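You operate a simulated robot arm through the tools that you are given. There is no shell and no other tool.

The job below is to be done with a simulated robot arm. You get a single attempt, and the scene is never put back.

TASK
Brake the trailer and wind the hitch up clear of the tow ball.
Fine: handbrake on first, blue key to unlocked, red knob back, coupling handle up.

It is judged by the outcome, as a careful person would: the job done as asked, and still so three seconds after it is handed in. It fails if anything else is knocked over, pushed out of place, dropped, spilled or broken.

THE ROBOT
A 7-joint arm with a two-finger parallel gripper, fixed in place. Base frame: the origin is on the floor under the middle of its stand, x ahead of it, y to its left, z up. Units: cm, rad, N and s.
It reaches about 109.1 cm from its shoulder. Its first joint turns from -2.496 to 2.496 rad. Payload 3 kg.
Tool frame: the origin (TCP) lies between the finger pads and is the grasp point; the fingertips stand 3 cm ahead of it; z points along the fingers, y is the line along which they close. The gripper opens to 9.4 cm. The fingers are 2.8 cm wide and 1 cm thick; the gripper's body (5 by 9.6 cm) begins 5.5 cm behind the TCP.
Orientation is that of the tool frame in the base frame, as a unit quaternion [x, y, z, w]. With the fingers straight down and closing along the base's y, the tool's x points along the base's -x, its y along +y and its z along -z.

THE INTERFACE
- The arm moves only by the tool move_arm. Its argument "deltas" is a list of rows, each a list of 7 numbers: the closure, from 0 (fully open) to 1 (shut), then the shift along the base's x, y, z in cm, then the turn, a rotation vector about the base's x, y, z in rad. In form: [[gripper, tx, ty, tz, wx, wy, wz], ...]. A call has 1 to 20 rows; each row is the pose to reach, as a shift and turn from the pose commanded when the call began. A row lasts 0.2 s, in which the tool goes at most 5 cm and 0.15 rad; a call with a longer step from one row to the next is refused whole, and so is a gripper value outside its range. A pose out of reach is approached as far as the arm can. The call stops where the force on the tool passes 80 N (or 10 N more than at its start, if that is more) or the arm is blocked; 0.2 s more then pass. The fingers move at their own pace (about 4.5 cm/s each) and stop on an object; they squeeze with about 23 N. The grip force told is the motor's: it shows also when the fingers shut on nothing. Time passes only in rows, and 0.2 s behind the last, so rows that repeat a pose let the fingers close. It gives the time, the measured TCP pose, the force on the tool (base axes), the opening and the grip force at its end, in the units of the frame above (readings bear some noise), with the torque about the TCP (base axes, N m) and any sound that the robot's microphone picked up, and new pictures: "views" is both (left out), scene, wrist or none.
- Cameras (640 x 400 px; columns grow to the right, rows downward): "scene" is fixed at [39.07, -64.93, 137.14]; the picture's right is [0.99, -0.10, 0.00], its down [-0.08, -0.77, -0.64] and it looks along [0.06, 0.64, -0.77] (base axes); focal length 268 px, centre (320, 200). "wrist" rides on the gripper at [7.6, 1.4, -10.2] in the tool frame; the picture's right is [-0.18, 0.98, 0.00], its down [-0.75, -0.14, -0.64] and it looks along [-0.63, -0.12, 0.77] (tool axes); focal length 243 px, centre (320, 200).
- move_column(by): moves the trunk up (or, below 0, down) by that many cm; the arm rides with it, the base frame stays. It gives what a move gives, with no picture.
- locate(camera, pixels): for up to 12 pixels [column, row] of the newest picture of that camera ("zoom" is the newest enlarged one), the place [x, y, z] in the base frame of the surface seen there, good to about 0.2 cm, but the place of the scene camera against the robot may be out by one fixed shift of up to 1.8 cm in any direction. The clock stands still meanwhile.
- enlarge(camera, box): a new picture of the part [left, top, right, bottom] of that camera's present view, enlarged. The clock stands still meanwhile.
- hand_in(): hands the job in; it is judged then, once.

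Unless the task says otherwise, let go and move clear before handing in.

The tools are called after "Call:" as name(argument=value, ...) on one line, values as JSON. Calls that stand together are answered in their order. move_arm: Moves the arm, as the interface text tells. Its arguments: {"type":"object","properties":{"deltas":{"type":"array","items":{"type":"array","items":{"type":"number"}}},"views":{"type":"string","enum":["both","scene","wrist","none"]}},"required":["deltas"]} The other tools are called the same way: move_column (by) moves the trunk up or down; locate (camera, pixels) gives the place of the surface under pixels of a picture; enlarge (camera, box) takes an enlarged picture of a part of a camera's view; hand_in () hands the job in.

At the start:

```text
time: 0.0
position: [65.0, 9.03, 100.31]
tool_rot: [0.001, 1.0, -0.001, 0.0]
contact_force: [0.2, 0.1, 0.4]
ft_torque: [0.0, -0.03, 0.01]
gripper_width: 9.41
grasp_force: 0.2
trunk travel left (down, up): [-5.0, 34.0]
```

scene: 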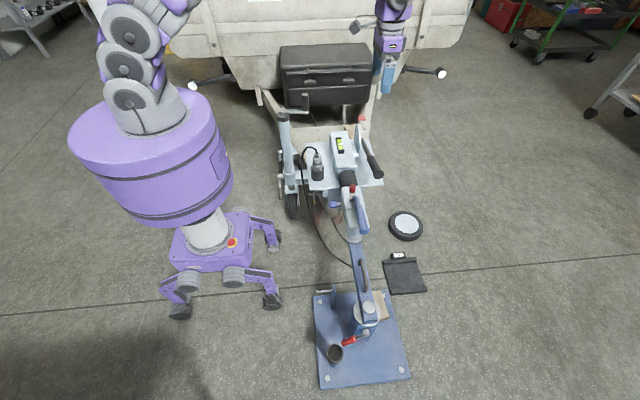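
wrist: 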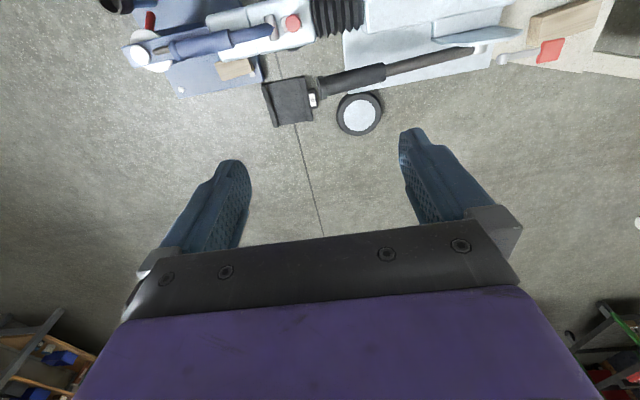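

The scene picture shows a trailer drawbar with a coupling near (350,210) and a tow ball post around (365,310); a handbrake lever seems to be near (370,160). I will enlarge several parts before moving anything.

Call:
enlarge(camera="scene", box=[260, 90, 420, 190])

Call:
enlarge(camera="scene", box=[300, 150, 420, 225])

Call:
enlarge(camera="scene", box=[290, 270, 450, 370])

Call:
enlarge(camera="wrist", box=[100, 0, 340, 150])

Call:
enlarge(camera="wrist", box=[300, 0, 640, 212])

```text
4.00 times, centred on (340, 140) of scene
```

zoom: 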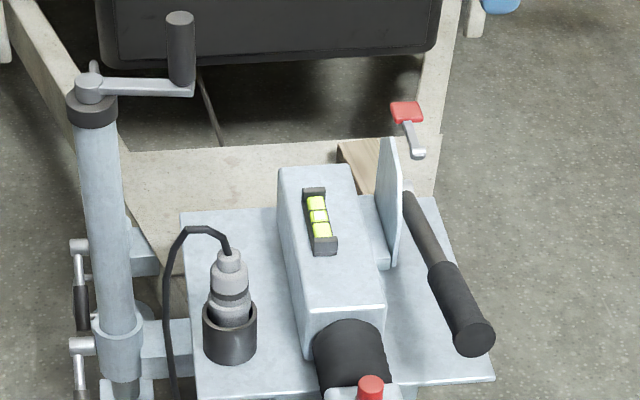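

```text
5.33 times, centred on (360, 188) of scene
```

zoom: 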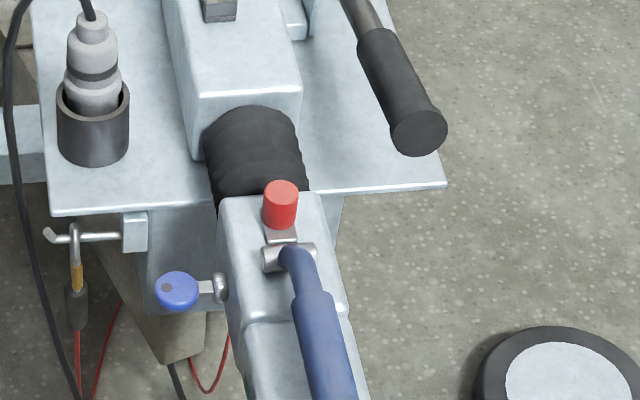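

```text
4.00 times, centred on (370, 320) of scene
```

zoom: 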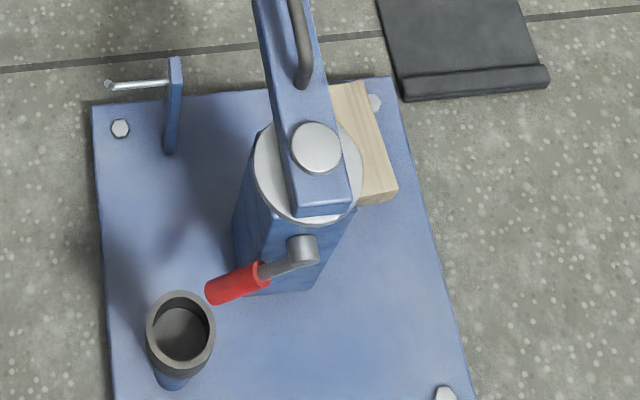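

```text
2.67 times, centred on (220, 75) of wrist
```

zoom: 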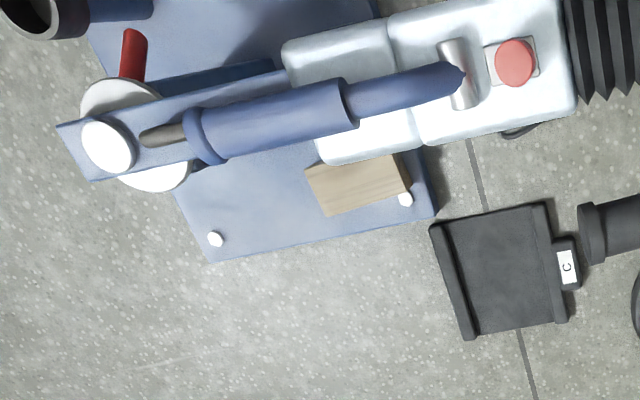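

```text
1.88 times, centred on (470, 106) of wrist
```

zoom: 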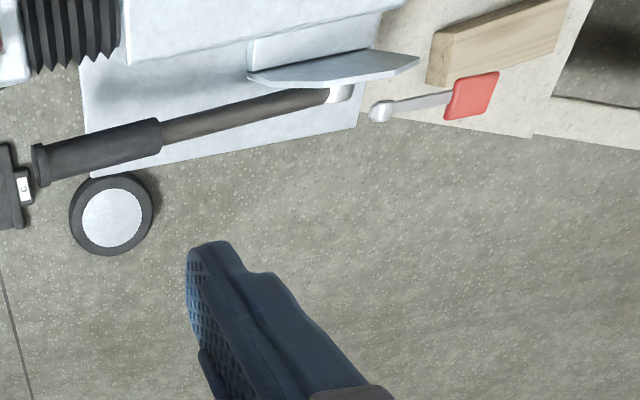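

The enlarged views show the jockey-wheel crank (top left), handbrake with black grip, red knob, blue key and blue coupling handle. I will locate their key points next.

Call:
locate(camera="scene", pixels=[[305, 97], [306, 109], [283, 112], [282, 118], [290, 150], [288, 180], [378, 175], [363, 142], [362, 118], [365, 126], [358, 140], [340, 145]])

Call:
locate(camera="scene", pixels=[[353, 188], [333, 204], [341, 204], [354, 200], [360, 215], [363, 232], [366, 285], [368, 307], [335, 352], [348, 341], [317, 167], [325, 195]])

Call:
locate(camera="wrist", pixels=[[293, 23], [275, 25], [268, 32], [225, 40], [190, 45], [157, 53], [360, 80], [326, 86], [440, 62], [480, 49], [502, 58], [550, 52]])

Call:
enlarge(camera="scene", box=[260, 140, 340, 190])

Call:
enlarge(camera="scene", box=[270, 180, 350, 230])

Call:
enlarge(camera="scene", box=[330, 180, 410, 230])

Call:
enlarge(camera="scene", box=[330, 220, 450, 295])

```text
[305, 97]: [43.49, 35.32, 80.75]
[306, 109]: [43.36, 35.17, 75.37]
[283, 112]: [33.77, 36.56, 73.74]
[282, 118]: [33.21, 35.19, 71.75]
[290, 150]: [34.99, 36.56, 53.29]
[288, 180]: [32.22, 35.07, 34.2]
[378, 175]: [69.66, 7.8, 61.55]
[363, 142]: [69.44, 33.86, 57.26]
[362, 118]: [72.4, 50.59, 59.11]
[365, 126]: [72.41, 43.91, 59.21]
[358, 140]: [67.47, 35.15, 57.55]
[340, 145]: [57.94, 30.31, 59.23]
```

```text
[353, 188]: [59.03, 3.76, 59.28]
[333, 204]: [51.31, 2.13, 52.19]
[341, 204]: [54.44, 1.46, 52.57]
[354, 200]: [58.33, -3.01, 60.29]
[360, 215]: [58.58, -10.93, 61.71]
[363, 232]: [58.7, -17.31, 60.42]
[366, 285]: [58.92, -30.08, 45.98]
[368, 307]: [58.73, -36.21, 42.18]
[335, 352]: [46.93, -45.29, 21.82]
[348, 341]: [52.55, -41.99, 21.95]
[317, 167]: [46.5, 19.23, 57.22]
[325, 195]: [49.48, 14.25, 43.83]
```

```text
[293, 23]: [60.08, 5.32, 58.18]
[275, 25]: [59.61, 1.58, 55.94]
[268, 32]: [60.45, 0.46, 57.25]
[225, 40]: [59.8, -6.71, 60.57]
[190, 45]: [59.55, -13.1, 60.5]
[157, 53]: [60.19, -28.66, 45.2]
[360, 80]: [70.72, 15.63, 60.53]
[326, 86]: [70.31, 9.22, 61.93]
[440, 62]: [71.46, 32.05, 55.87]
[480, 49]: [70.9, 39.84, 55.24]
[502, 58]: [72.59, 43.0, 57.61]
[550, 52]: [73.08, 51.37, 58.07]
```

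```text
8.00 times, centred on (300, 165) of scene
```

zoom: 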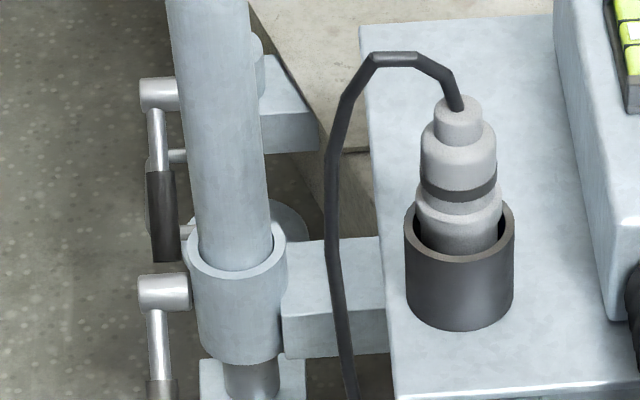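

```text
8.00 times, centred on (310, 205) of scene
```

zoom: 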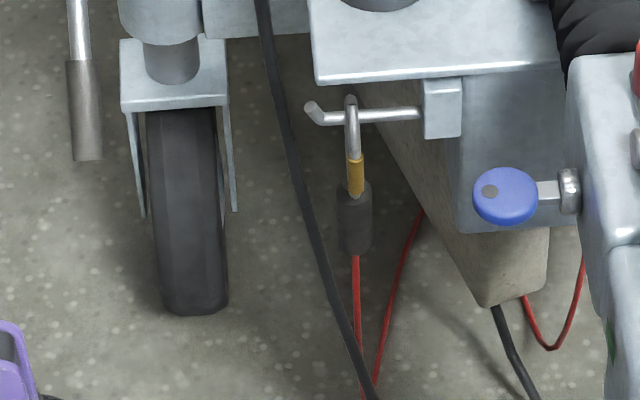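

```text
8.00 times, centred on (370, 205) of scene
```

zoom: 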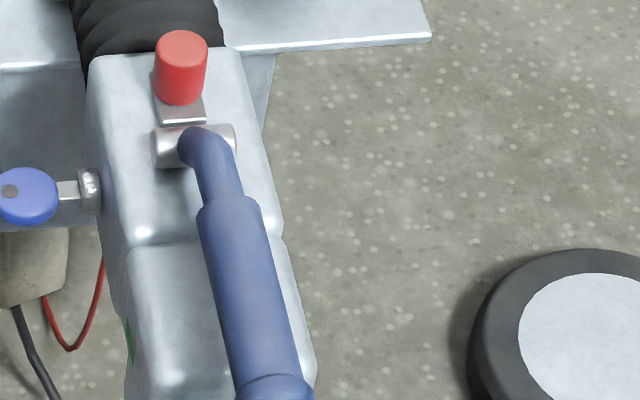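

```text
5.33 times, centred on (390, 258) of scene
```

zoom: 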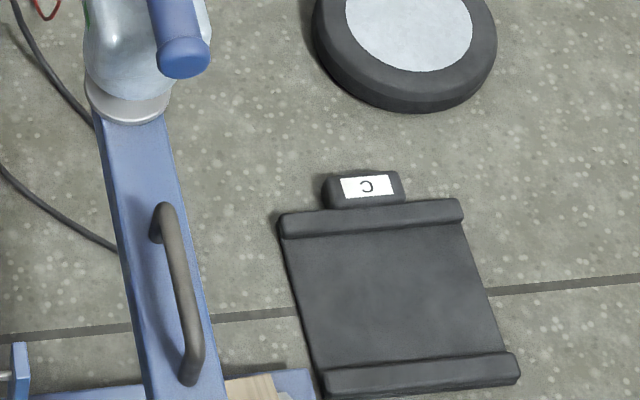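

Scene and wrist readings agree within about 1 cm in x and z. I will pull the hand back toward the robot, still high at z≈100, so the wrist camera sees the handbrake area and coupling.

Call:
move_arm(deltas=[[0, -4, 2, 0, 0, 0, 0], [0, -8, 4, 0, 0, 0, 0], [0, -12, 6, 0, 0, 0, 0], [0, -16, 8, 0, 0, 0, 0], [0, -20, 10, 0, 0, 0, 0]])

```text
time: 1.2
position: [44.63, 18.99, 100.25]
tool_rot: [0.001, 1.0, -0.001, -0.001]
contact_force: [-0.8, 0.2, -1.3]
ft_torque: [0.01, -0.03, 0.03]
gripper_width: 9.4
grasp_force: 0.0
trunk travel left (down, up): [-5.0, 34.0]
```

scene: 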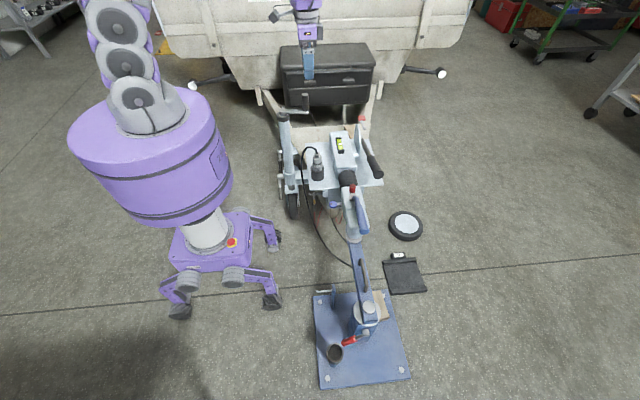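
wrist: 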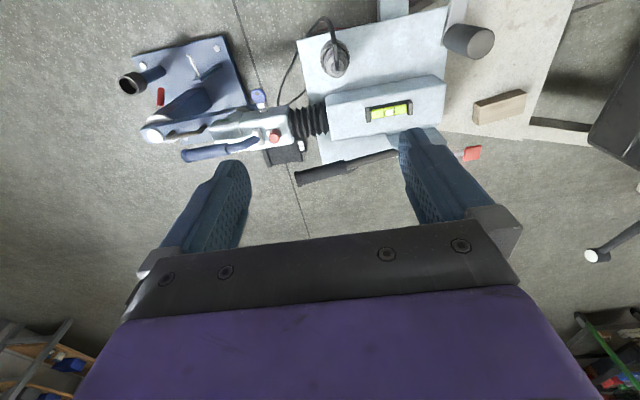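

The wrist view now shows the coupling at (270,135), plate, level bubble at (390,112), handbrake grip (345,170), jockey crank knob at (470,40). I will enlarge to inspect details.

Call:
enlarge(camera="wrist", box=[110, 40, 350, 190])

Call:
enlarge(camera="wrist", box=[280, 40, 520, 190])

Call:
enlarge(camera="wrist", box=[360, 0, 600, 150])

Call:
locate(camera="wrist", pixels=[[274, 137], [258, 98], [235, 147], [190, 155], [320, 175], [355, 165], [385, 156], [472, 153], [470, 40], [485, 40], [390, 8], [335, 55]])

```text
2.67 times, centred on (230, 115) of wrist
```

zoom: 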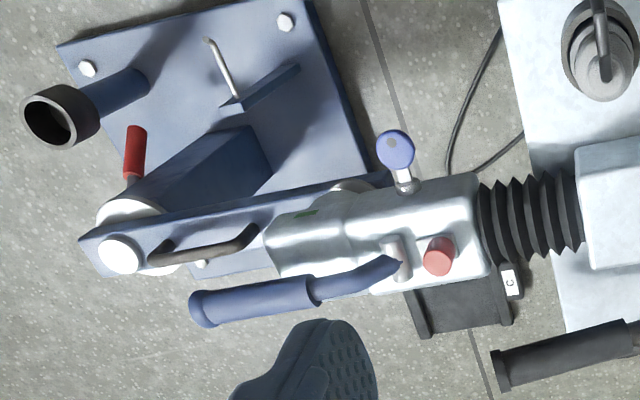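

```text
2.67 times, centred on (400, 115) of wrist
```

zoom: 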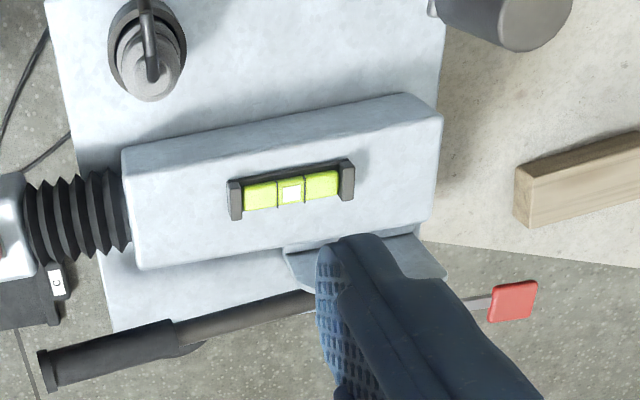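

```text
2.67 times, centred on (480, 75) of wrist
```

zoom: 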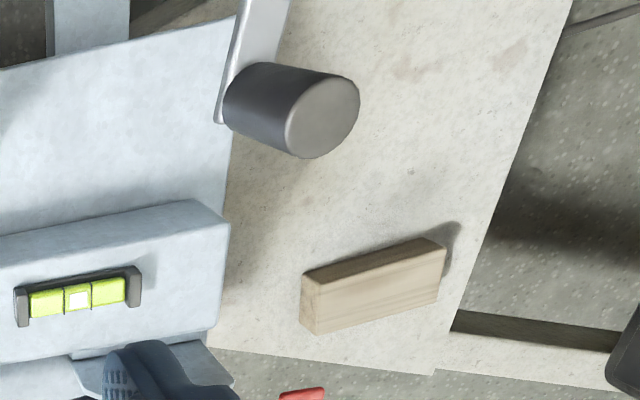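

```text
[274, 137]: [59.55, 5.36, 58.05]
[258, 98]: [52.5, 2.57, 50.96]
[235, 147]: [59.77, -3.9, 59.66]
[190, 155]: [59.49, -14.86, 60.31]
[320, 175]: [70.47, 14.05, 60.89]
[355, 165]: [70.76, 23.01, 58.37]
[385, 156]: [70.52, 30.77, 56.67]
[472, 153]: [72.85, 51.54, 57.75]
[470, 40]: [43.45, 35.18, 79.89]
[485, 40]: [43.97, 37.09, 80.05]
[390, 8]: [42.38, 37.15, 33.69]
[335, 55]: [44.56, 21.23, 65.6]
```

The handbrake lever runs from the black grip near (70.5,8,62) back to a pivot around (71,38,55), with a red-tipped lever behind it at (73,51,58). I will move the hand to look at the pivot and that red lever more closely.

Call:
move_arm(deltas=[[0, 1, 4, 0, 0, 0, 0], [0, 2, 8, 0, 0, 0, 0], [0, 3, 12, 0, 0, 0, 0], [0, 4, 16, -2, 0, 0, 0], [0, 5, 20, -5, 0, 0, 0], [0, 6, 23, -9, 0, 0, 0], [0, 6, 25, -12, 0, 0, 0]])

Call:
enlarge(camera="wrist", box=[200, 100, 440, 250])

Call:
enlarge(camera="wrist", box=[120, 40, 440, 240])

```text
refused: row 5 steps farther than a row can; nothing moved
```

```text
2.67 times, centred on (320, 175) of wrist
```

zoom: 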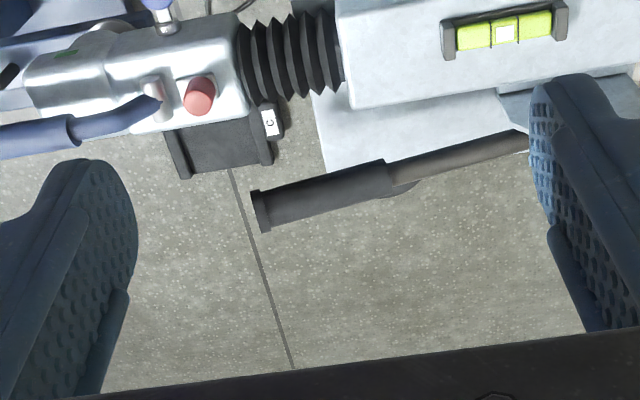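

```text
2.00 times, centred on (280, 140) of wrist
```

zoom: 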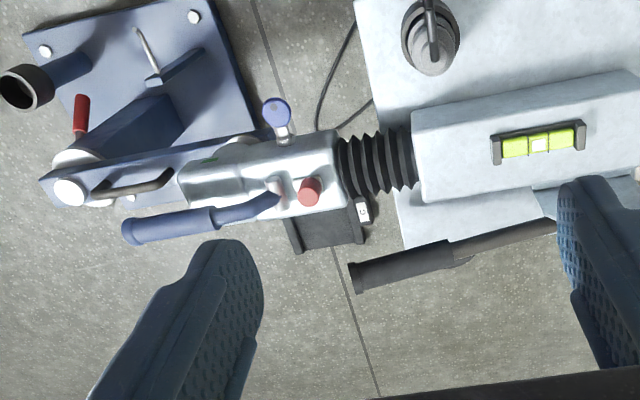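

The move was refused because one step was too long, so nothing moved. I will repeat it with smaller steps.

Call:
move_arm(deltas=[[0, 1, 4, 0, 0, 0, 0], [0, 2, 8, 0, 0, 0, 0], [0, 3, 12, 0, 0, 0, 0], [0, 4, 16, -1, 0, 0, 0], [0, 5, 20, -3, 0, 0, 0], [0, 6, 23, -6, 0, 0, 0], [0, 6, 25, -9, 0, 0, 0], [0, 6, 25, -12, 0, 0, 0]])

```text
time: 3.0
position: [50.75, 44.06, 88.19]
tool_rot: [0.001, 1.0, -0.001, 0.0]
contact_force: [-0.4, -0.4, 0.5]
ft_torque: [-0.01, 0.01, -0.02]
gripper_width: 9.38
grasp_force: 0.0
trunk travel left (down, up): [-5.0, 34.0]
```

scene: 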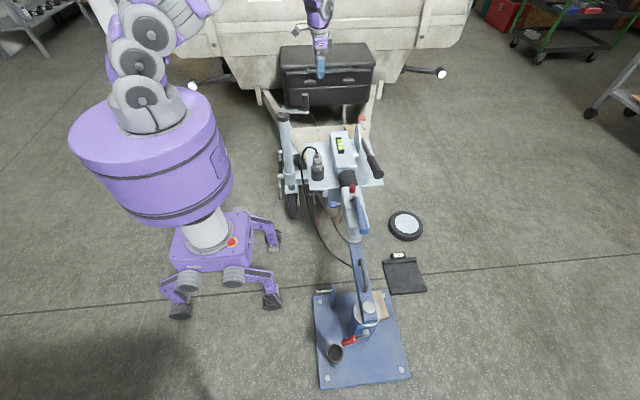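
wrist: 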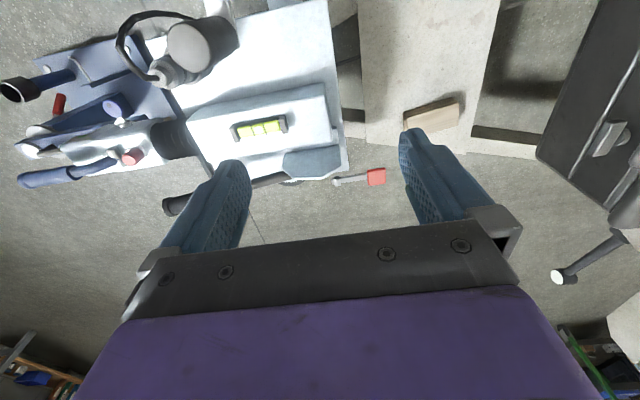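

The red lever is visible at (365,178) beside the quadrant plate. I'll enlarge that part.

Call:
enlarge(camera="wrist", box=[240, 110, 400, 210])

Call:
locate(camera="wrist", pixels=[[376, 177], [355, 180], [336, 182], [292, 183], [270, 180], [310, 165], [430, 115]])

Call:
enlarge(camera="wrist", box=[0, 0, 320, 200])

```text
4.00 times, centred on (320, 160) of wrist
```

zoom: 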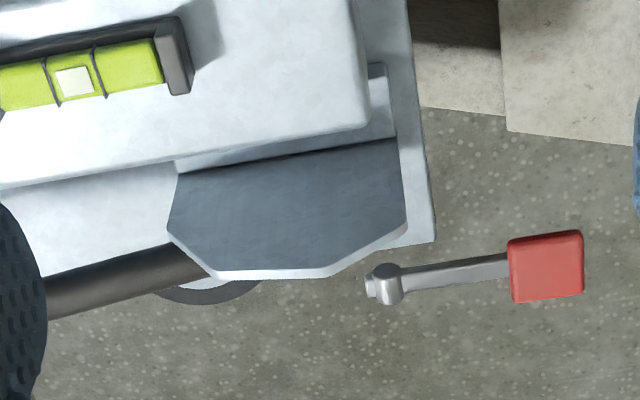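

```text
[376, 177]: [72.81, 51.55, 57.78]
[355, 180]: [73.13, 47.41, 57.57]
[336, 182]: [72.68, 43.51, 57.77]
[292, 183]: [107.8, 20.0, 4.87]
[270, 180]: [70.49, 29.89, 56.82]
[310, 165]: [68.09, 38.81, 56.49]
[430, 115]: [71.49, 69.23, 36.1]
```

```text
2.00 times, centred on (160, 100) of wrist
```

zoom: 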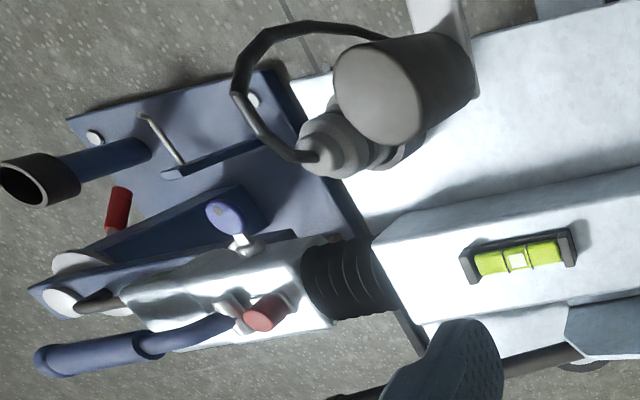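

The red-tipped lever looks like a pawl or release behind the handbrake quadrant, so I'll leave it alone. I will move above the handbrake grip (70.5,12) and turn the hand 90° about z so the fingers close along x.

Call:
move_arm(deltas=[[0, 2, -3, 0, 0, 0, 0.14], [0, 4, -6, 0, 0, 0, 0.28], [0, 6, -9, 0, 0, 0, 0.42], [0, 8, -12, 0, 0, 0, 0.56], [0, 10, -15, 0, 0, 0, 0.7], [0, 12, -18, 0, 0, 0, 0.84], [0, 14, -21, 0, 0, 0, 0.98], [0, 16, -24, 0, 0, 0, 1.12], [0, 18, -27, 0, 0, 0, 1.26], [0, 19, -30, 0, 0, 0, 1.4], [0, 19.7, -32, 0, 0, 0, 1.5], [0, 19.7, -32, 0, 0, 0, 1.5708]])

```text
time: 5.6
position: [70.4, 11.95, 88.3]
tool_rot: [0.708, -0.706, 0.001, 0.0]
contact_force: [-0.6, -0.2, 0.3]
ft_torque: [-0.02, 0.02, 0.01]
gripper_width: 9.39
grasp_force: 0.0
trunk travel left (down, up): [-5.0, 34.0]
```

scene: 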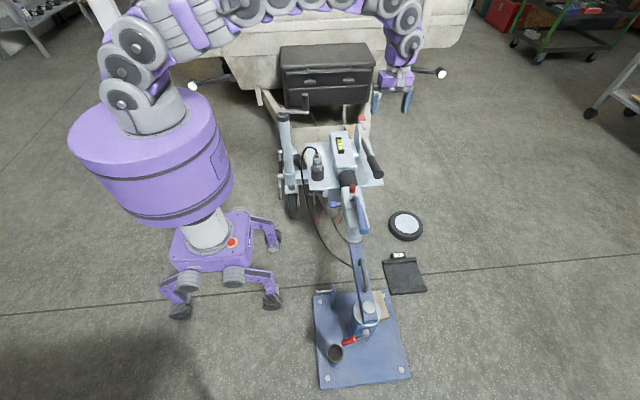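
wrist: 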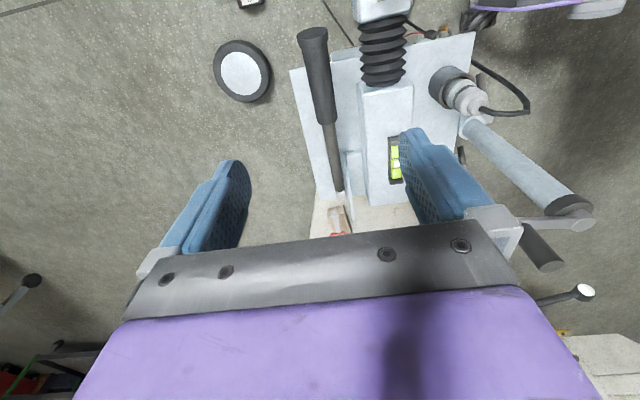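

The handbrake lever lies between the fingers from its end at (313,38) to (340,190). I'll locate points along it precisely.

Call:
locate(camera="wrist", pixels=[[312, 34], [314, 60], [320, 95], [326, 125], [333, 155], [338, 185], [303, 62], [328, 62], [350, 180], [338, 212]])

Call:
enlarge(camera="wrist", box=[260, 10, 420, 110])

Call:
enlarge(camera="wrist", box=[270, 120, 430, 240])

```text
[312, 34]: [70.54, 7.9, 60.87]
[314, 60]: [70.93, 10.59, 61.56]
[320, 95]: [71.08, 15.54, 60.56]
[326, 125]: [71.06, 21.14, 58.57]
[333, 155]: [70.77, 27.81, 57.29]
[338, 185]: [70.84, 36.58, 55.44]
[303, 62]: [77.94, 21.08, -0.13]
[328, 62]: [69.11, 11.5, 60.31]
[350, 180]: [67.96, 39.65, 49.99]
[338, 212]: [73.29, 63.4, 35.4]
```

```text
4.00 times, centred on (340, 60) of wrist
```

zoom: 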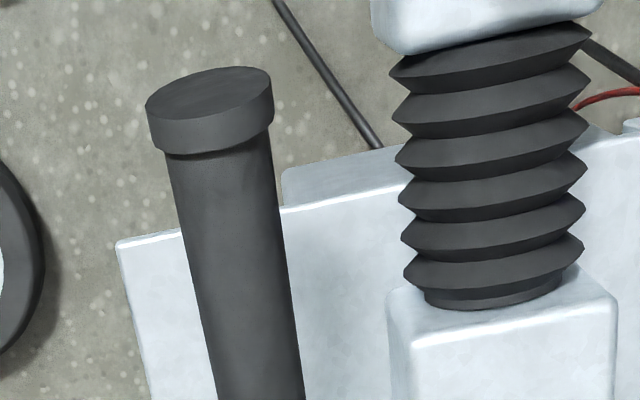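

```text
3.33 times, centred on (350, 180) of wrist
```

zoom: 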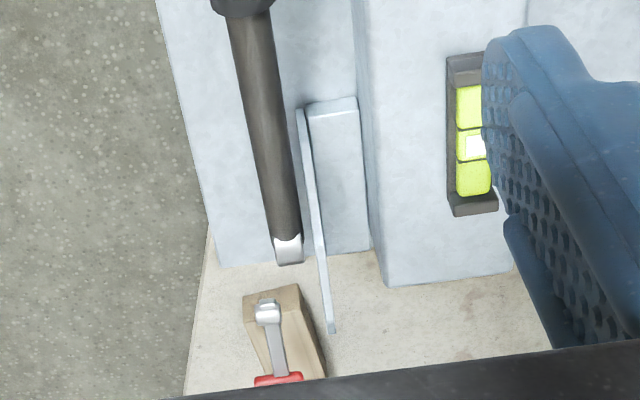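

The lever grip's axis runs near x=70.8, z≈60 at y=12, with the pivot near y≈38, z≈54.5. I will lower the half-open hand around the grip.

Call:
move_arm(deltas=[[0.35, 0.1, 0, -5, 0, 0, 0], [0.35, 0.1, 0, -10, 0, 0, 0], [0.35, 0.1, 0, -15, 0, 0, 0], [0.35, 0.1, 0, -20, 0, 0, 0], [0.35, 0.1, 0, -24, 0, 0, 0], [0.35, 0.1, 0, -26, 0, 0, 0], [0.35, 0.1, 0, -28.3, 0, 0, 0]])

```text
time: 7.2
position: [70.73, 11.92, 61.31]
tool_rot: [0.708, -0.707, 0.001, -0.001]
contact_force: [-0.9, 0.8, -0.2]
ft_torque: [-0.05, 0.0, 0.02]
gripper_width: 6.1
grasp_force: 0.1
out of reach, approached as far as the arm can: row 7
trunk travel left (down, up): [-5.0, 34.0]
```

scene: 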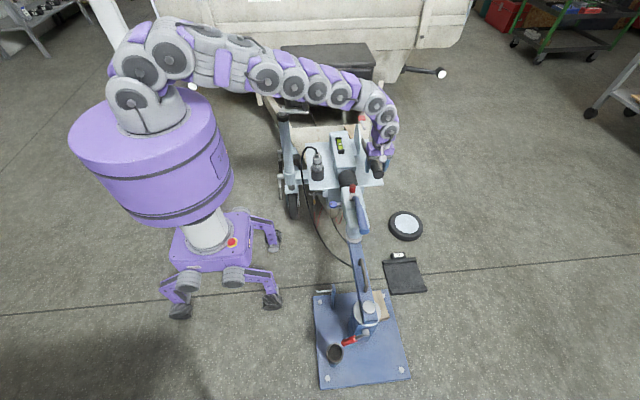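
wrist: 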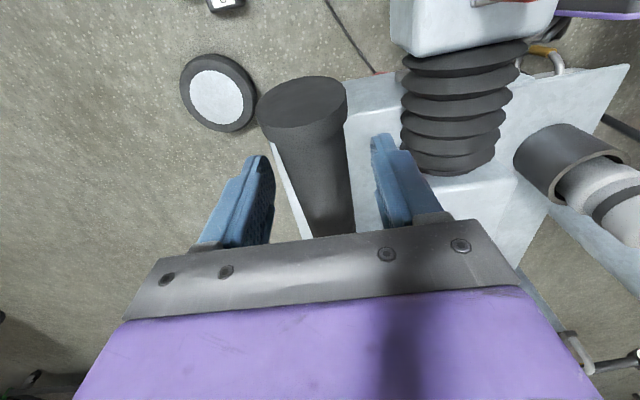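

The hand stopped at z=61.3 near the reach limit with the grip between the fingers. I'll check how high the forearm is above the crank before lowering the trunk.

Call:
locate(camera="scene", pixels=[[190, 45], [230, 65], [265, 90], [270, 95], [300, 102], [315, 92], [345, 95], [375, 100], [140, 70], [130, 100], [190, 87]])

Call:
enlarge(camera="scene", box=[250, 60, 410, 160])

```text
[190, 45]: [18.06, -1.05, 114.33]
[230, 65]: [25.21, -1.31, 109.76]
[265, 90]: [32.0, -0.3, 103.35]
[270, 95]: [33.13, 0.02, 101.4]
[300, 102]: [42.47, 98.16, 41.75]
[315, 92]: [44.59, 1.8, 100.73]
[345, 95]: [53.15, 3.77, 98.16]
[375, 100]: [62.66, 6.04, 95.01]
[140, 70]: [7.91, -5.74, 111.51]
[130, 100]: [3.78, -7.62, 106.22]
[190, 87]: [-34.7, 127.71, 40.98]
```

```text
4.00 times, centred on (330, 110) of scene
```

zoom: 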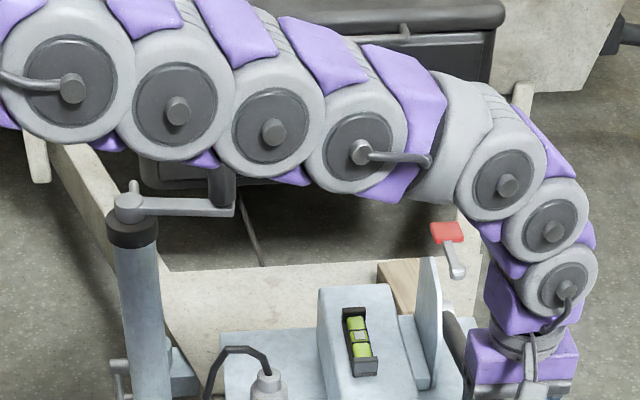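

The forearm is at y≈0–6, z≈95–110, clear of the crank. I'll raise the hand 4 cm, then lower the trunk 5 cm so the grip comes comfortably within reach.

Call:
move_arm(deltas=[[0.35, 0, 0, 2, 0, 0, 0], [0.35, 0, 0, 5, 0, 0, 0]], views="none")

Call:
move_column(by=-5)

```text
time: 7.8
position: [70.73, 11.81, 66.1]
tool_rot: [-0.707, 0.707, 0.0, 0.0]
contact_force: [0.2, 0.3, -0.7]
ft_torque: [0.01, 0.0, 0.05]
gripper_width: 6.1
grasp_force: 0.1
trunk travel left (down, up): [-5.0, 34.0]
```

```text
time: 8.7
position: [70.76, 11.79, 61.33]
tool_rot: [0.707, -0.707, -0.001, -0.001]
contact_force: [-0.5, -0.1, -0.4]
ft_torque: [0.0, 0.02, -0.01]
gripper_width: 6.11
grasp_force: 0.1
trunk travel left (down, up): [0.0, 39.0]
```

Now at z=61.3 with spare reach; I'll lower 1.4 cm more and close on the lever grip.

Call:
move_arm(deltas=[[0.35, 0, 0, -1.4, 0, 0, 0], [0.7, 0, 0, -1.4, 0, 0, 0], [1, 0, 0, -1.4, 0, 0, 0], [1, 0, 0, -1.4, 0, 0, 0], [1, 0, 0, -1.4, 0, 0, 0]], views="wrist")

```text
time: 9.9
position: [70.69, 11.87, 59.89]
tool_rot: [0.708, -0.707, -0.001, -0.001]
contact_force: [6.6, 1.0, 0.8]
ft_torque: [0.17, -0.08, 0.11]
gripper_width: 3.97
grasp_force: 45.4
trunk travel left (down, up): [0.0, 39.0]
```

wrist: 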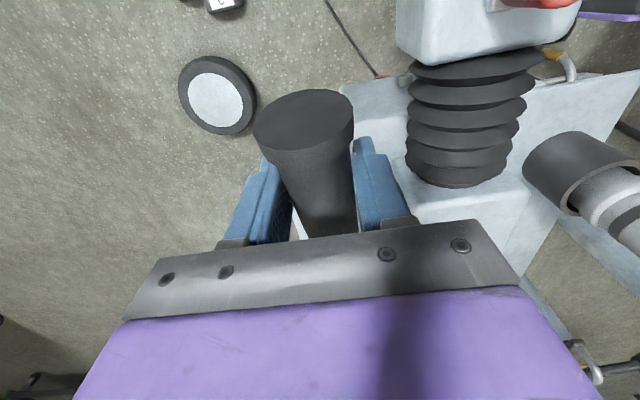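

The fingers hold the grip (width 3.97 cm, 45 N). I'll raise the lever along its arc about the estimated pivot, in small steps, watching force and sound.

Call:
move_arm(deltas=[[1, 0.2, 0.27, 1.15, -0.022, 0, 0], [1, 0.2, 0.573, 2.3, -0.044, 0, 0], [1, 0.2, 0.93, 3.42, -0.066, 0, 0], [1, 0.2, 1.344, 4.54, -0.088, 0, 0]], views="wrist")

```text
time: 10.9
position: [70.77, 13.06, 64.28]
tool_rot: [0.707, -0.706, 0.03, 0.033]
contact_force: [-24.9, -2.9, -8.7]
ft_torque: [-0.81, 0.06, -0.14]
gripper_width: 3.99
grasp_force: 45.4
trunk travel left (down, up): [0.0, 39.0]
```

wrist: 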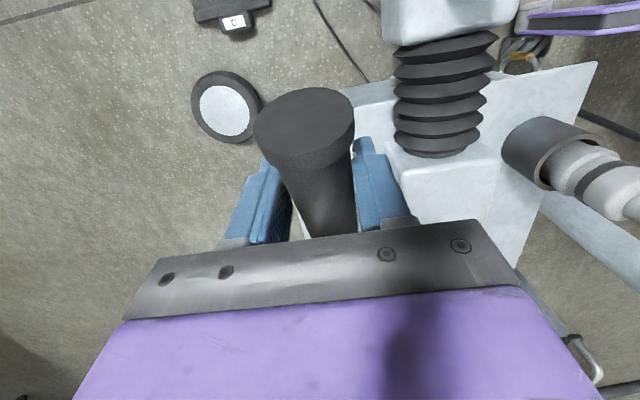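

The lever follows (no click yet); sideways force −25 N says my x shift was too much, so I'll take it back by 0.16 cm and go on along the arc.

Call:
move_arm(deltas=[[1, -0.16, 0.46, 1.09, -0.022, 0, 0], [1, -0.16, 0.964, 2.164, -0.044, 0, 0], [1, -0.16, 1.52, 3.21, -0.066, 0, 0], [1, -0.16, 2.113, 4.236, -0.088, 0, 0], [1, -0.16, 2.76, 5.23, -0.11, 0, 0], [1, -0.16, 3.436, 6.2, -0.132, 0, 0]], views="wrist")

```text
time: 12.3
position: [70.65, 16.47, 70.63]
tool_rot: [-0.703, 0.703, -0.078, -0.078]
contact_force: [-29.1, -4.4, -8.0]
ft_torque: [-0.61, -0.1, -0.25]
gripper_width: 3.94
grasp_force: 45.1
trunk travel left (down, up): [0.0, 39.0]
```

wrist: 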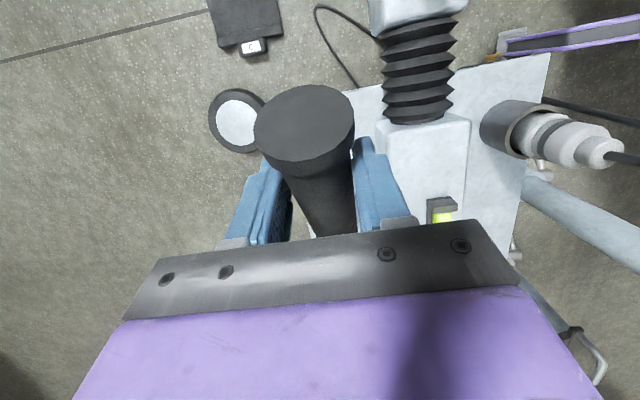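

The arc estimate fits well; the sideways force is still −29 N, so I'll ease x by another 0.25 and continue.

Call:
move_arm(deltas=[[1, -0.25, 0.73, 0.94, -0.022, 0, 0], [1, -0.25, 1.491, 1.84, -0.044, 0, 0], [1, -0.25, 2.3, 2.71, -0.066, 0, 0], [1, -0.25, 3.135, 3.544, -0.088, 0, 0], [1, -0.25, 4.02, 4.34, -0.11, 0, 0], [1, -0.25, 4.924, 5.098, -0.132, 0, 0]], views="both")

```text
time: 13.7
position: [70.71, 20.91, 75.5]
tool_rot: [-0.696, 0.698, -0.122, -0.118]
contact_force: [31.2, -13.9, 2.6]
ft_torque: [-0.28, 0.12, 0.87]
gripper_width: 3.54
grasp_force: 45.2
out of reach, approached as far as the arm can: row 5, 6
trunk travel left (down, up): [0.0, 39.0]
```

scene: 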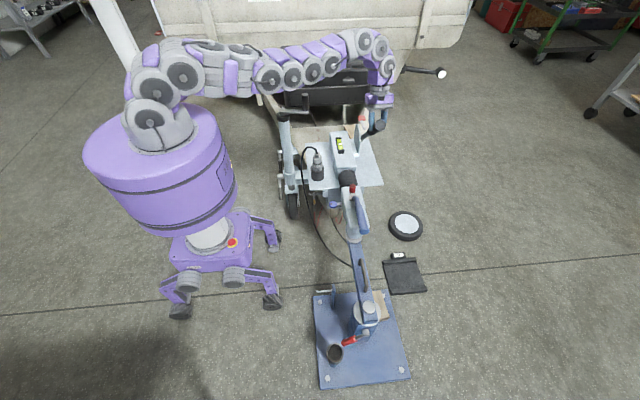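
wrist: 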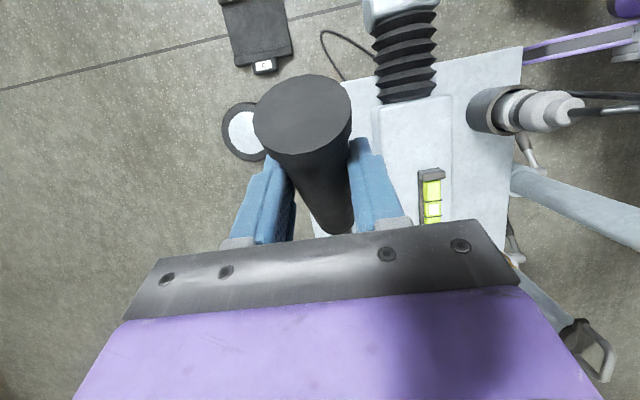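

The arm has reached its limit at lever angle ≈50° because the vertical hand puts the wrist too far out; forces are otherwise modest. Keeping hold, I'll roll the hand about the lever's own axis so it leans back toward the robot, which shortens the reach.

Call:
move_arm(deltas=[[1, 0.12, -0.4, -0.1, 0, -0.05, 0.06], [1, 0.12, -0.4, -0.1, 0, -0.116, 0.138], [1, 0.12, -0.4, -0.1, 0, -0.18, 0.214], [1, 0.12, -0.4, -0.1, 0, -0.245, 0.29]], views="both")

```text
time: 14.7
position: [70.09, 20.52, 75.16]
tool_rot: [0.77, -0.598, 0.222, 0.019]
contact_force: [10.6, -6.7, -7.7]
ft_torque: [-0.56, -0.95, -1.44]
gripper_width: 3.67
grasp_force: 45.1
trunk travel left (down, up): [0.0, 39.0]
```

scene: 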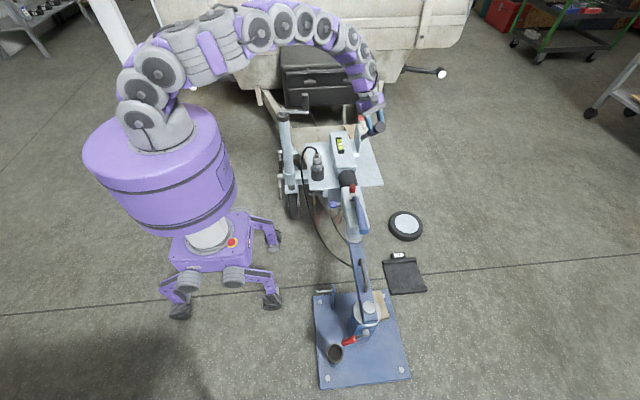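
wrist: 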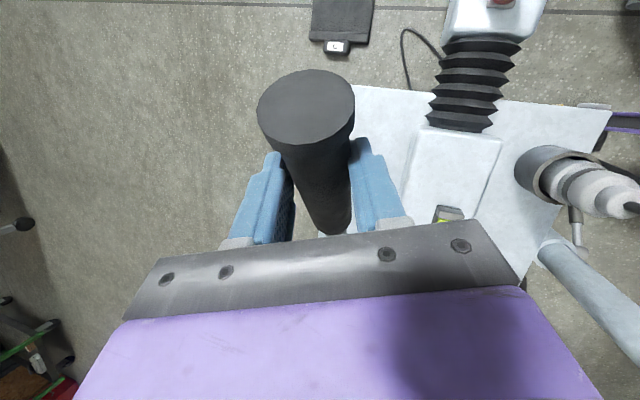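

Rolling about the lever works: the arm now bends comfortably and forces are ~15 N. I'll roll a bit further.

Call:
move_arm(deltas=[[1, 0.2, 0, 0, 0, -0.064, 0.077], [1, 0.2, 0, 0, 0, -0.129, 0.153], [1, 0.2, 0, 0, 0, -0.193, 0.23], [1, 0.2, 0, 0, 0, -0.257, 0.306]], views="wrist")

```text
time: 15.6
position: [69.68, 20.28, 74.64]
tool_rot: [0.809, -0.503, 0.296, -0.065]
contact_force: [-51.1, -8.5, 0.1]
ft_torque: [0.24, -0.41, -1.88]
gripper_width: 3.8
grasp_force: 44.9
trunk travel left (down, up): [0.0, 39.0]
stopped in row 4: the force on the tool passed its limit at 96 N (the readings are from after the stop); the commanded pose is now the measured one
```

wrist: 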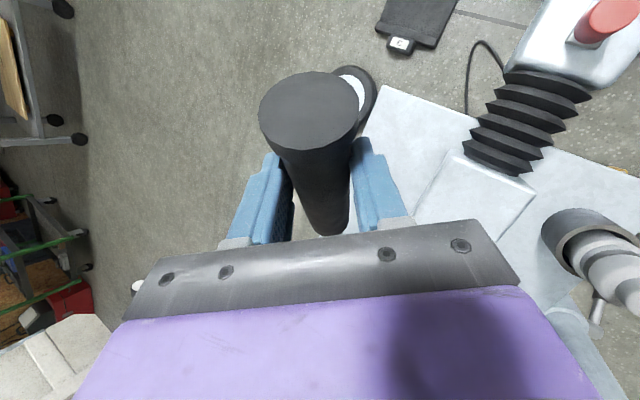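

The roll pressed sideways because the lever sits about 1 cm ahead of the TCP; measured x drifted to 69.7. I'll relieve x by 0.35 cm and then continue the lever's arc with the hand turning along with it.

Call:
move_arm(deltas=[[1, -0.35, 0, 0, 0, 0, 0], [1, -0.37, 1.24, 1.07, -0.061, -0.025, 0.033], [1, -0.4, 2.55, 2.05, -0.122, -0.05, 0.067], [1, -0.42, 3.91, 2.96, -0.183, -0.075, 0.1], [1, -0.45, 5.33, 3.79, -0.244, -0.1, 0.133]], views="wrist")

```text
time: 16.8
position: [69.34, 26.1, 78.81]
tool_rot: [0.827, -0.401, 0.393, -0.015]
contact_force: [-32.5, -8.8, 7.3]
ft_torque: [1.06, -0.57, -1.08]
gripper_width: 3.75
grasp_force: 45.2
trunk travel left (down, up): [0.0, 39.0]
```

wrist: 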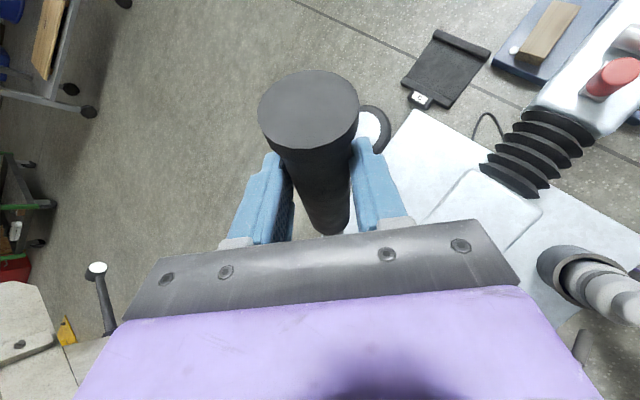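

The lever is now at about 61° and following smoothly, with no sound yet. I'll relieve x a little more and carry on toward 79°.

Call:
move_arm(deltas=[[1, -0.22, 1.48, 0.71, -0.061, -0.0136, 0.0376], [1, -0.25, 3.0, 1.32, -0.122, -0.027, 0.075], [1, -0.27, 4.55, 1.83, -0.183, -0.041, 0.113], [1, -0.3, 6.14, 2.26, -0.244, -0.054, 0.15], [1, -0.32, 7.75, 2.59, -0.305, -0.068, 0.188]], views="both")

```text
time: 18.0
position: [69.39, 31.14, 80.69]
tool_rot: [0.837, -0.277, 0.466, 0.08]
contact_force: [-21.6, -56.5, 7.8]
ft_torque: [1.08, -0.1, -0.66]
gripper_width: 4.12
grasp_force: 45.1
trunk travel left (down, up): [0.0, 39.0]
stopped in row 5: the force on the tool passed its limit at 87 N (the readings are from after the stop); the commanded pose is now the measured one
```

scene: 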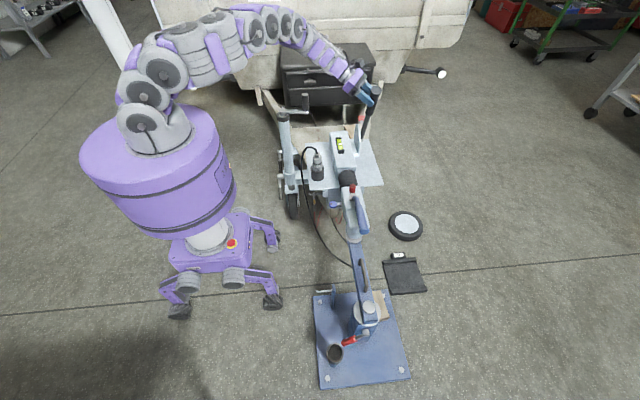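
wrist: 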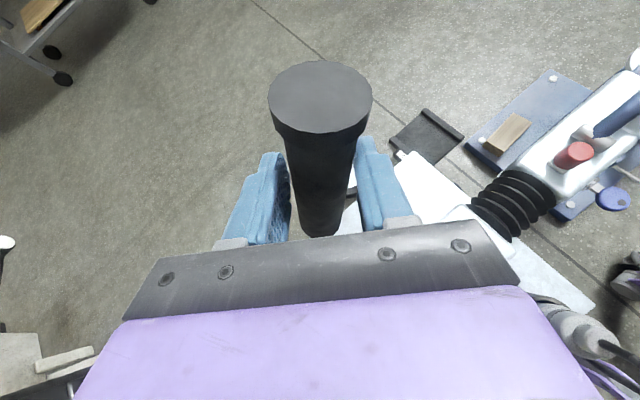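

The lever stopped firmly at about 73° (force −56 N along y), which looks like its end stop. I'll look closely at the lever, quadrant and red pawl in the scene picture.

Call:
enlarge(camera="scene", box=[320, 70, 400, 190])

Call:
locate(camera="scene", pixels=[[370, 108], [366, 120], [364, 128], [375, 90], [361, 117], [361, 125]])

```text
3.33 times, centred on (360, 130) of scene
```

zoom: 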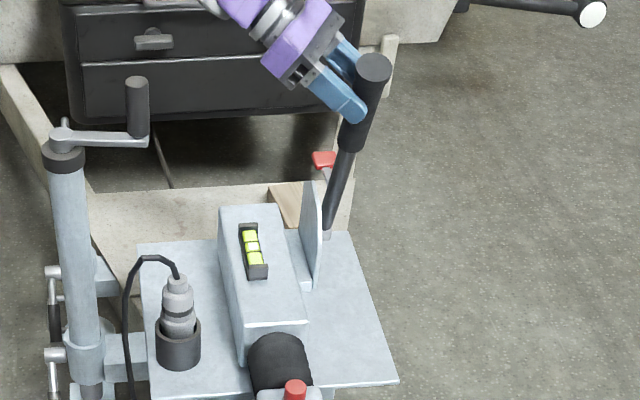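

```text
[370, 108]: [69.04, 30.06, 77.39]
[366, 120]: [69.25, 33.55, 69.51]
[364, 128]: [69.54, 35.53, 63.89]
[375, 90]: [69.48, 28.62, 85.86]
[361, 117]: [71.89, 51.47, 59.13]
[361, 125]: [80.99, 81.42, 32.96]
```

The lever stands at ~70° against resistance. I'll ease back half a centimetre along the arc to learn whether it holds itself or springs back.

Call:
move_arm(deltas=[[1, -0.1, -0.25, -0.08, 0, 0, 0], [1, -0.1, -0.5, -0.16, 0, 0, 0], [1, -0.1, -0.5, -0.16, 0, 0, 0]], views="none")

```text
time: 18.8
position: [69.1, 31.48, 80.44]
tool_rot: [0.839, -0.271, 0.466, 0.073]
contact_force: [-5.9, -52.1, 12.3]
ft_torque: [0.46, -0.94, -1.01]
gripper_width: 4.12
grasp_force: 45.2
trunk travel left (down, up): [0.0, 39.0]
```

Still 52 N along −y; I'll ease back another centimetre along the arc.

Call:
move_arm(deltas=[[1, 0, -0.3, -0.1, 0, 0, 0], [1, 0, -0.6, -0.2, 0, 0, 0], [1, 0, -0.9, -0.28, 0, 0, 0], [1, 0, -0.9, -0.28, 0, 0, 0]], views="none")

```text
time: 19.8
position: [69.03, 31.28, 80.2]
tool_rot: [0.839, -0.267, 0.468, 0.07]
contact_force: [14.2, -11.5, 25.1]
ft_torque: [1.78, -1.13, -0.01]
gripper_width: 4.12
grasp_force: 45.5
trunk travel left (down, up): [0.0, 39.0]
```

The force fell to −11 N while the lever barely moved. I'll pull back another 0.7 cm to see whether the lever stays put (ratchet holding).

Call:
move_arm(deltas=[[1, 0, -0.3, -0.25, 0, 0, 0], [1, 0, -0.7, -0.4, 0, 0, 0], [1, 0, -0.7, -0.4, 0, 0, 0]], views="none")

```text
time: 20.6
position: [69.16, 30.6, 79.89]
tool_rot: [0.839, -0.268, 0.467, 0.072]
contact_force: [14.2, 2.1, 33.8]
ft_torque: [1.84, -1.3, 0.21]
gripper_width: 4.22
grasp_force: 45.0
trunk travel left (down, up): [0.0, 39.0]
```

The lever came back slightly with almost no force, so I'm not yet sure it's latched. I'll push it firmly to the stop once more and listen.

Call:
move_arm(deltas=[[1, 0, 0.6, 0.2, 0, 0, 0], [1, 0, 1.2, 0.4, 0, 0, 0], [1, 0, 1.8, 0.58, 0, 0, 0], [1, 0, 2.3, 0.72, 0, 0, 0], [1, 0, 2.8, 0.85, 0, 0, 0]], views="both")

```text
time: 21.8
position: [69.1, 31.63, 80.15]
tool_rot: [0.84, -0.276, 0.46, 0.079]
contact_force: [-25.3, -74.8, -19.2]
ft_torque: [0.64, 0.0, -1.25]
gripper_width: 4.14
grasp_force: 45.3
trunk travel left (down, up): [0.0, 39.0]
```

scene: 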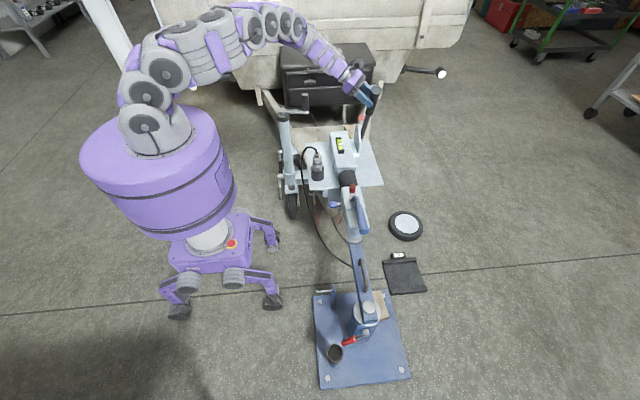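
wrist: 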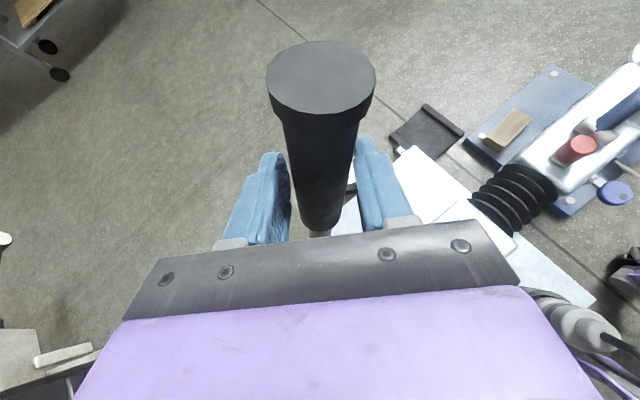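

A firm stop at y≈31.6 with 75 N and no sound: this seems to be full travel. I'll relax the push and then open the fingers slightly to see if the lever stays up.

Call:
move_arm(deltas=[[1, 0.1, -0.6, -0.1, 0, 0, 0], [1, 0.1, -1.2, -0.2, 0, 0, 0], [1, 0.1, -1.4, -0.3, 0, 0, 0], [0.5, 0.1, -1.4, -0.3, 0, 0, 0], [0.45, 0.1, -1.4, -0.3, 0, 0, 0], [0.4, 0.1, -1.4, -0.3, 0, 0, 0]], views="both")

```text
time: 23.2
position: [69.27, 31.79, 80.27]
tool_rot: [0.84, -0.269, 0.466, 0.072]
contact_force: [-7.4, -8.5, -4.3]
ft_torque: [0.24, 0.12, -0.27]
gripper_width: 6.23
grasp_force: 5.4
trunk travel left (down, up): [0.0, 39.0]
```

scene: 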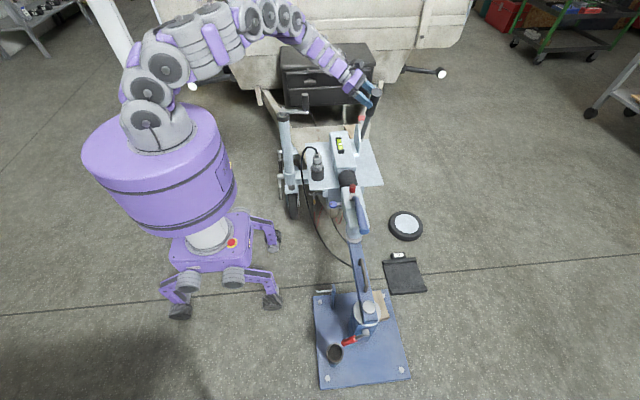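
wrist: 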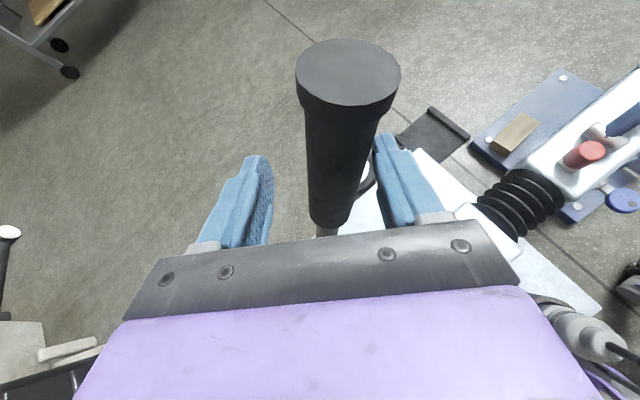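

The lever now rests on the −y finger (picture right side, (370,150)), so it may want to fall forward. I'll move the open hand 1.5 cm toward −y and see whether it follows.

Call:
move_arm(deltas=[[0.4, 0, -0.5, -0.15, 0, 0, 0], [0.4, 0, -1.0, -0.3, 0, 0, 0], [0.4, 0, -1.5, -0.45, 0, 0, 0], [0.4, 0, -1.5, -0.45, 0, 0, 0]], views="wrist")

```text
time: 24.2
position: [69.3, 30.24, 79.73]
tool_rot: [0.84, -0.268, 0.466, 0.073]
contact_force: [-0.2, 0.2, -0.3]
ft_torque: [-0.04, 0.01, 0.0]
gripper_width: 5.64
grasp_force: 0.0
trunk travel left (down, up): [0.0, 39.0]
```

wrist: 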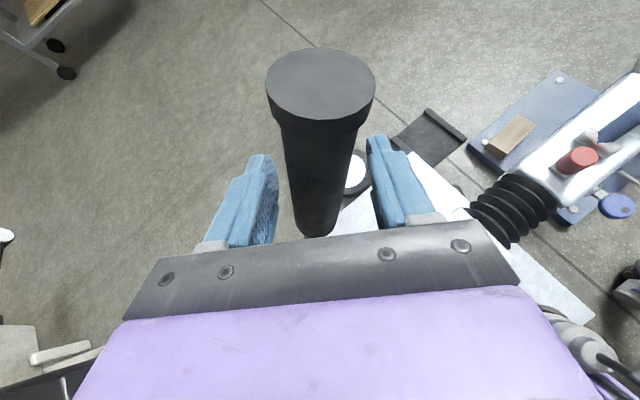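

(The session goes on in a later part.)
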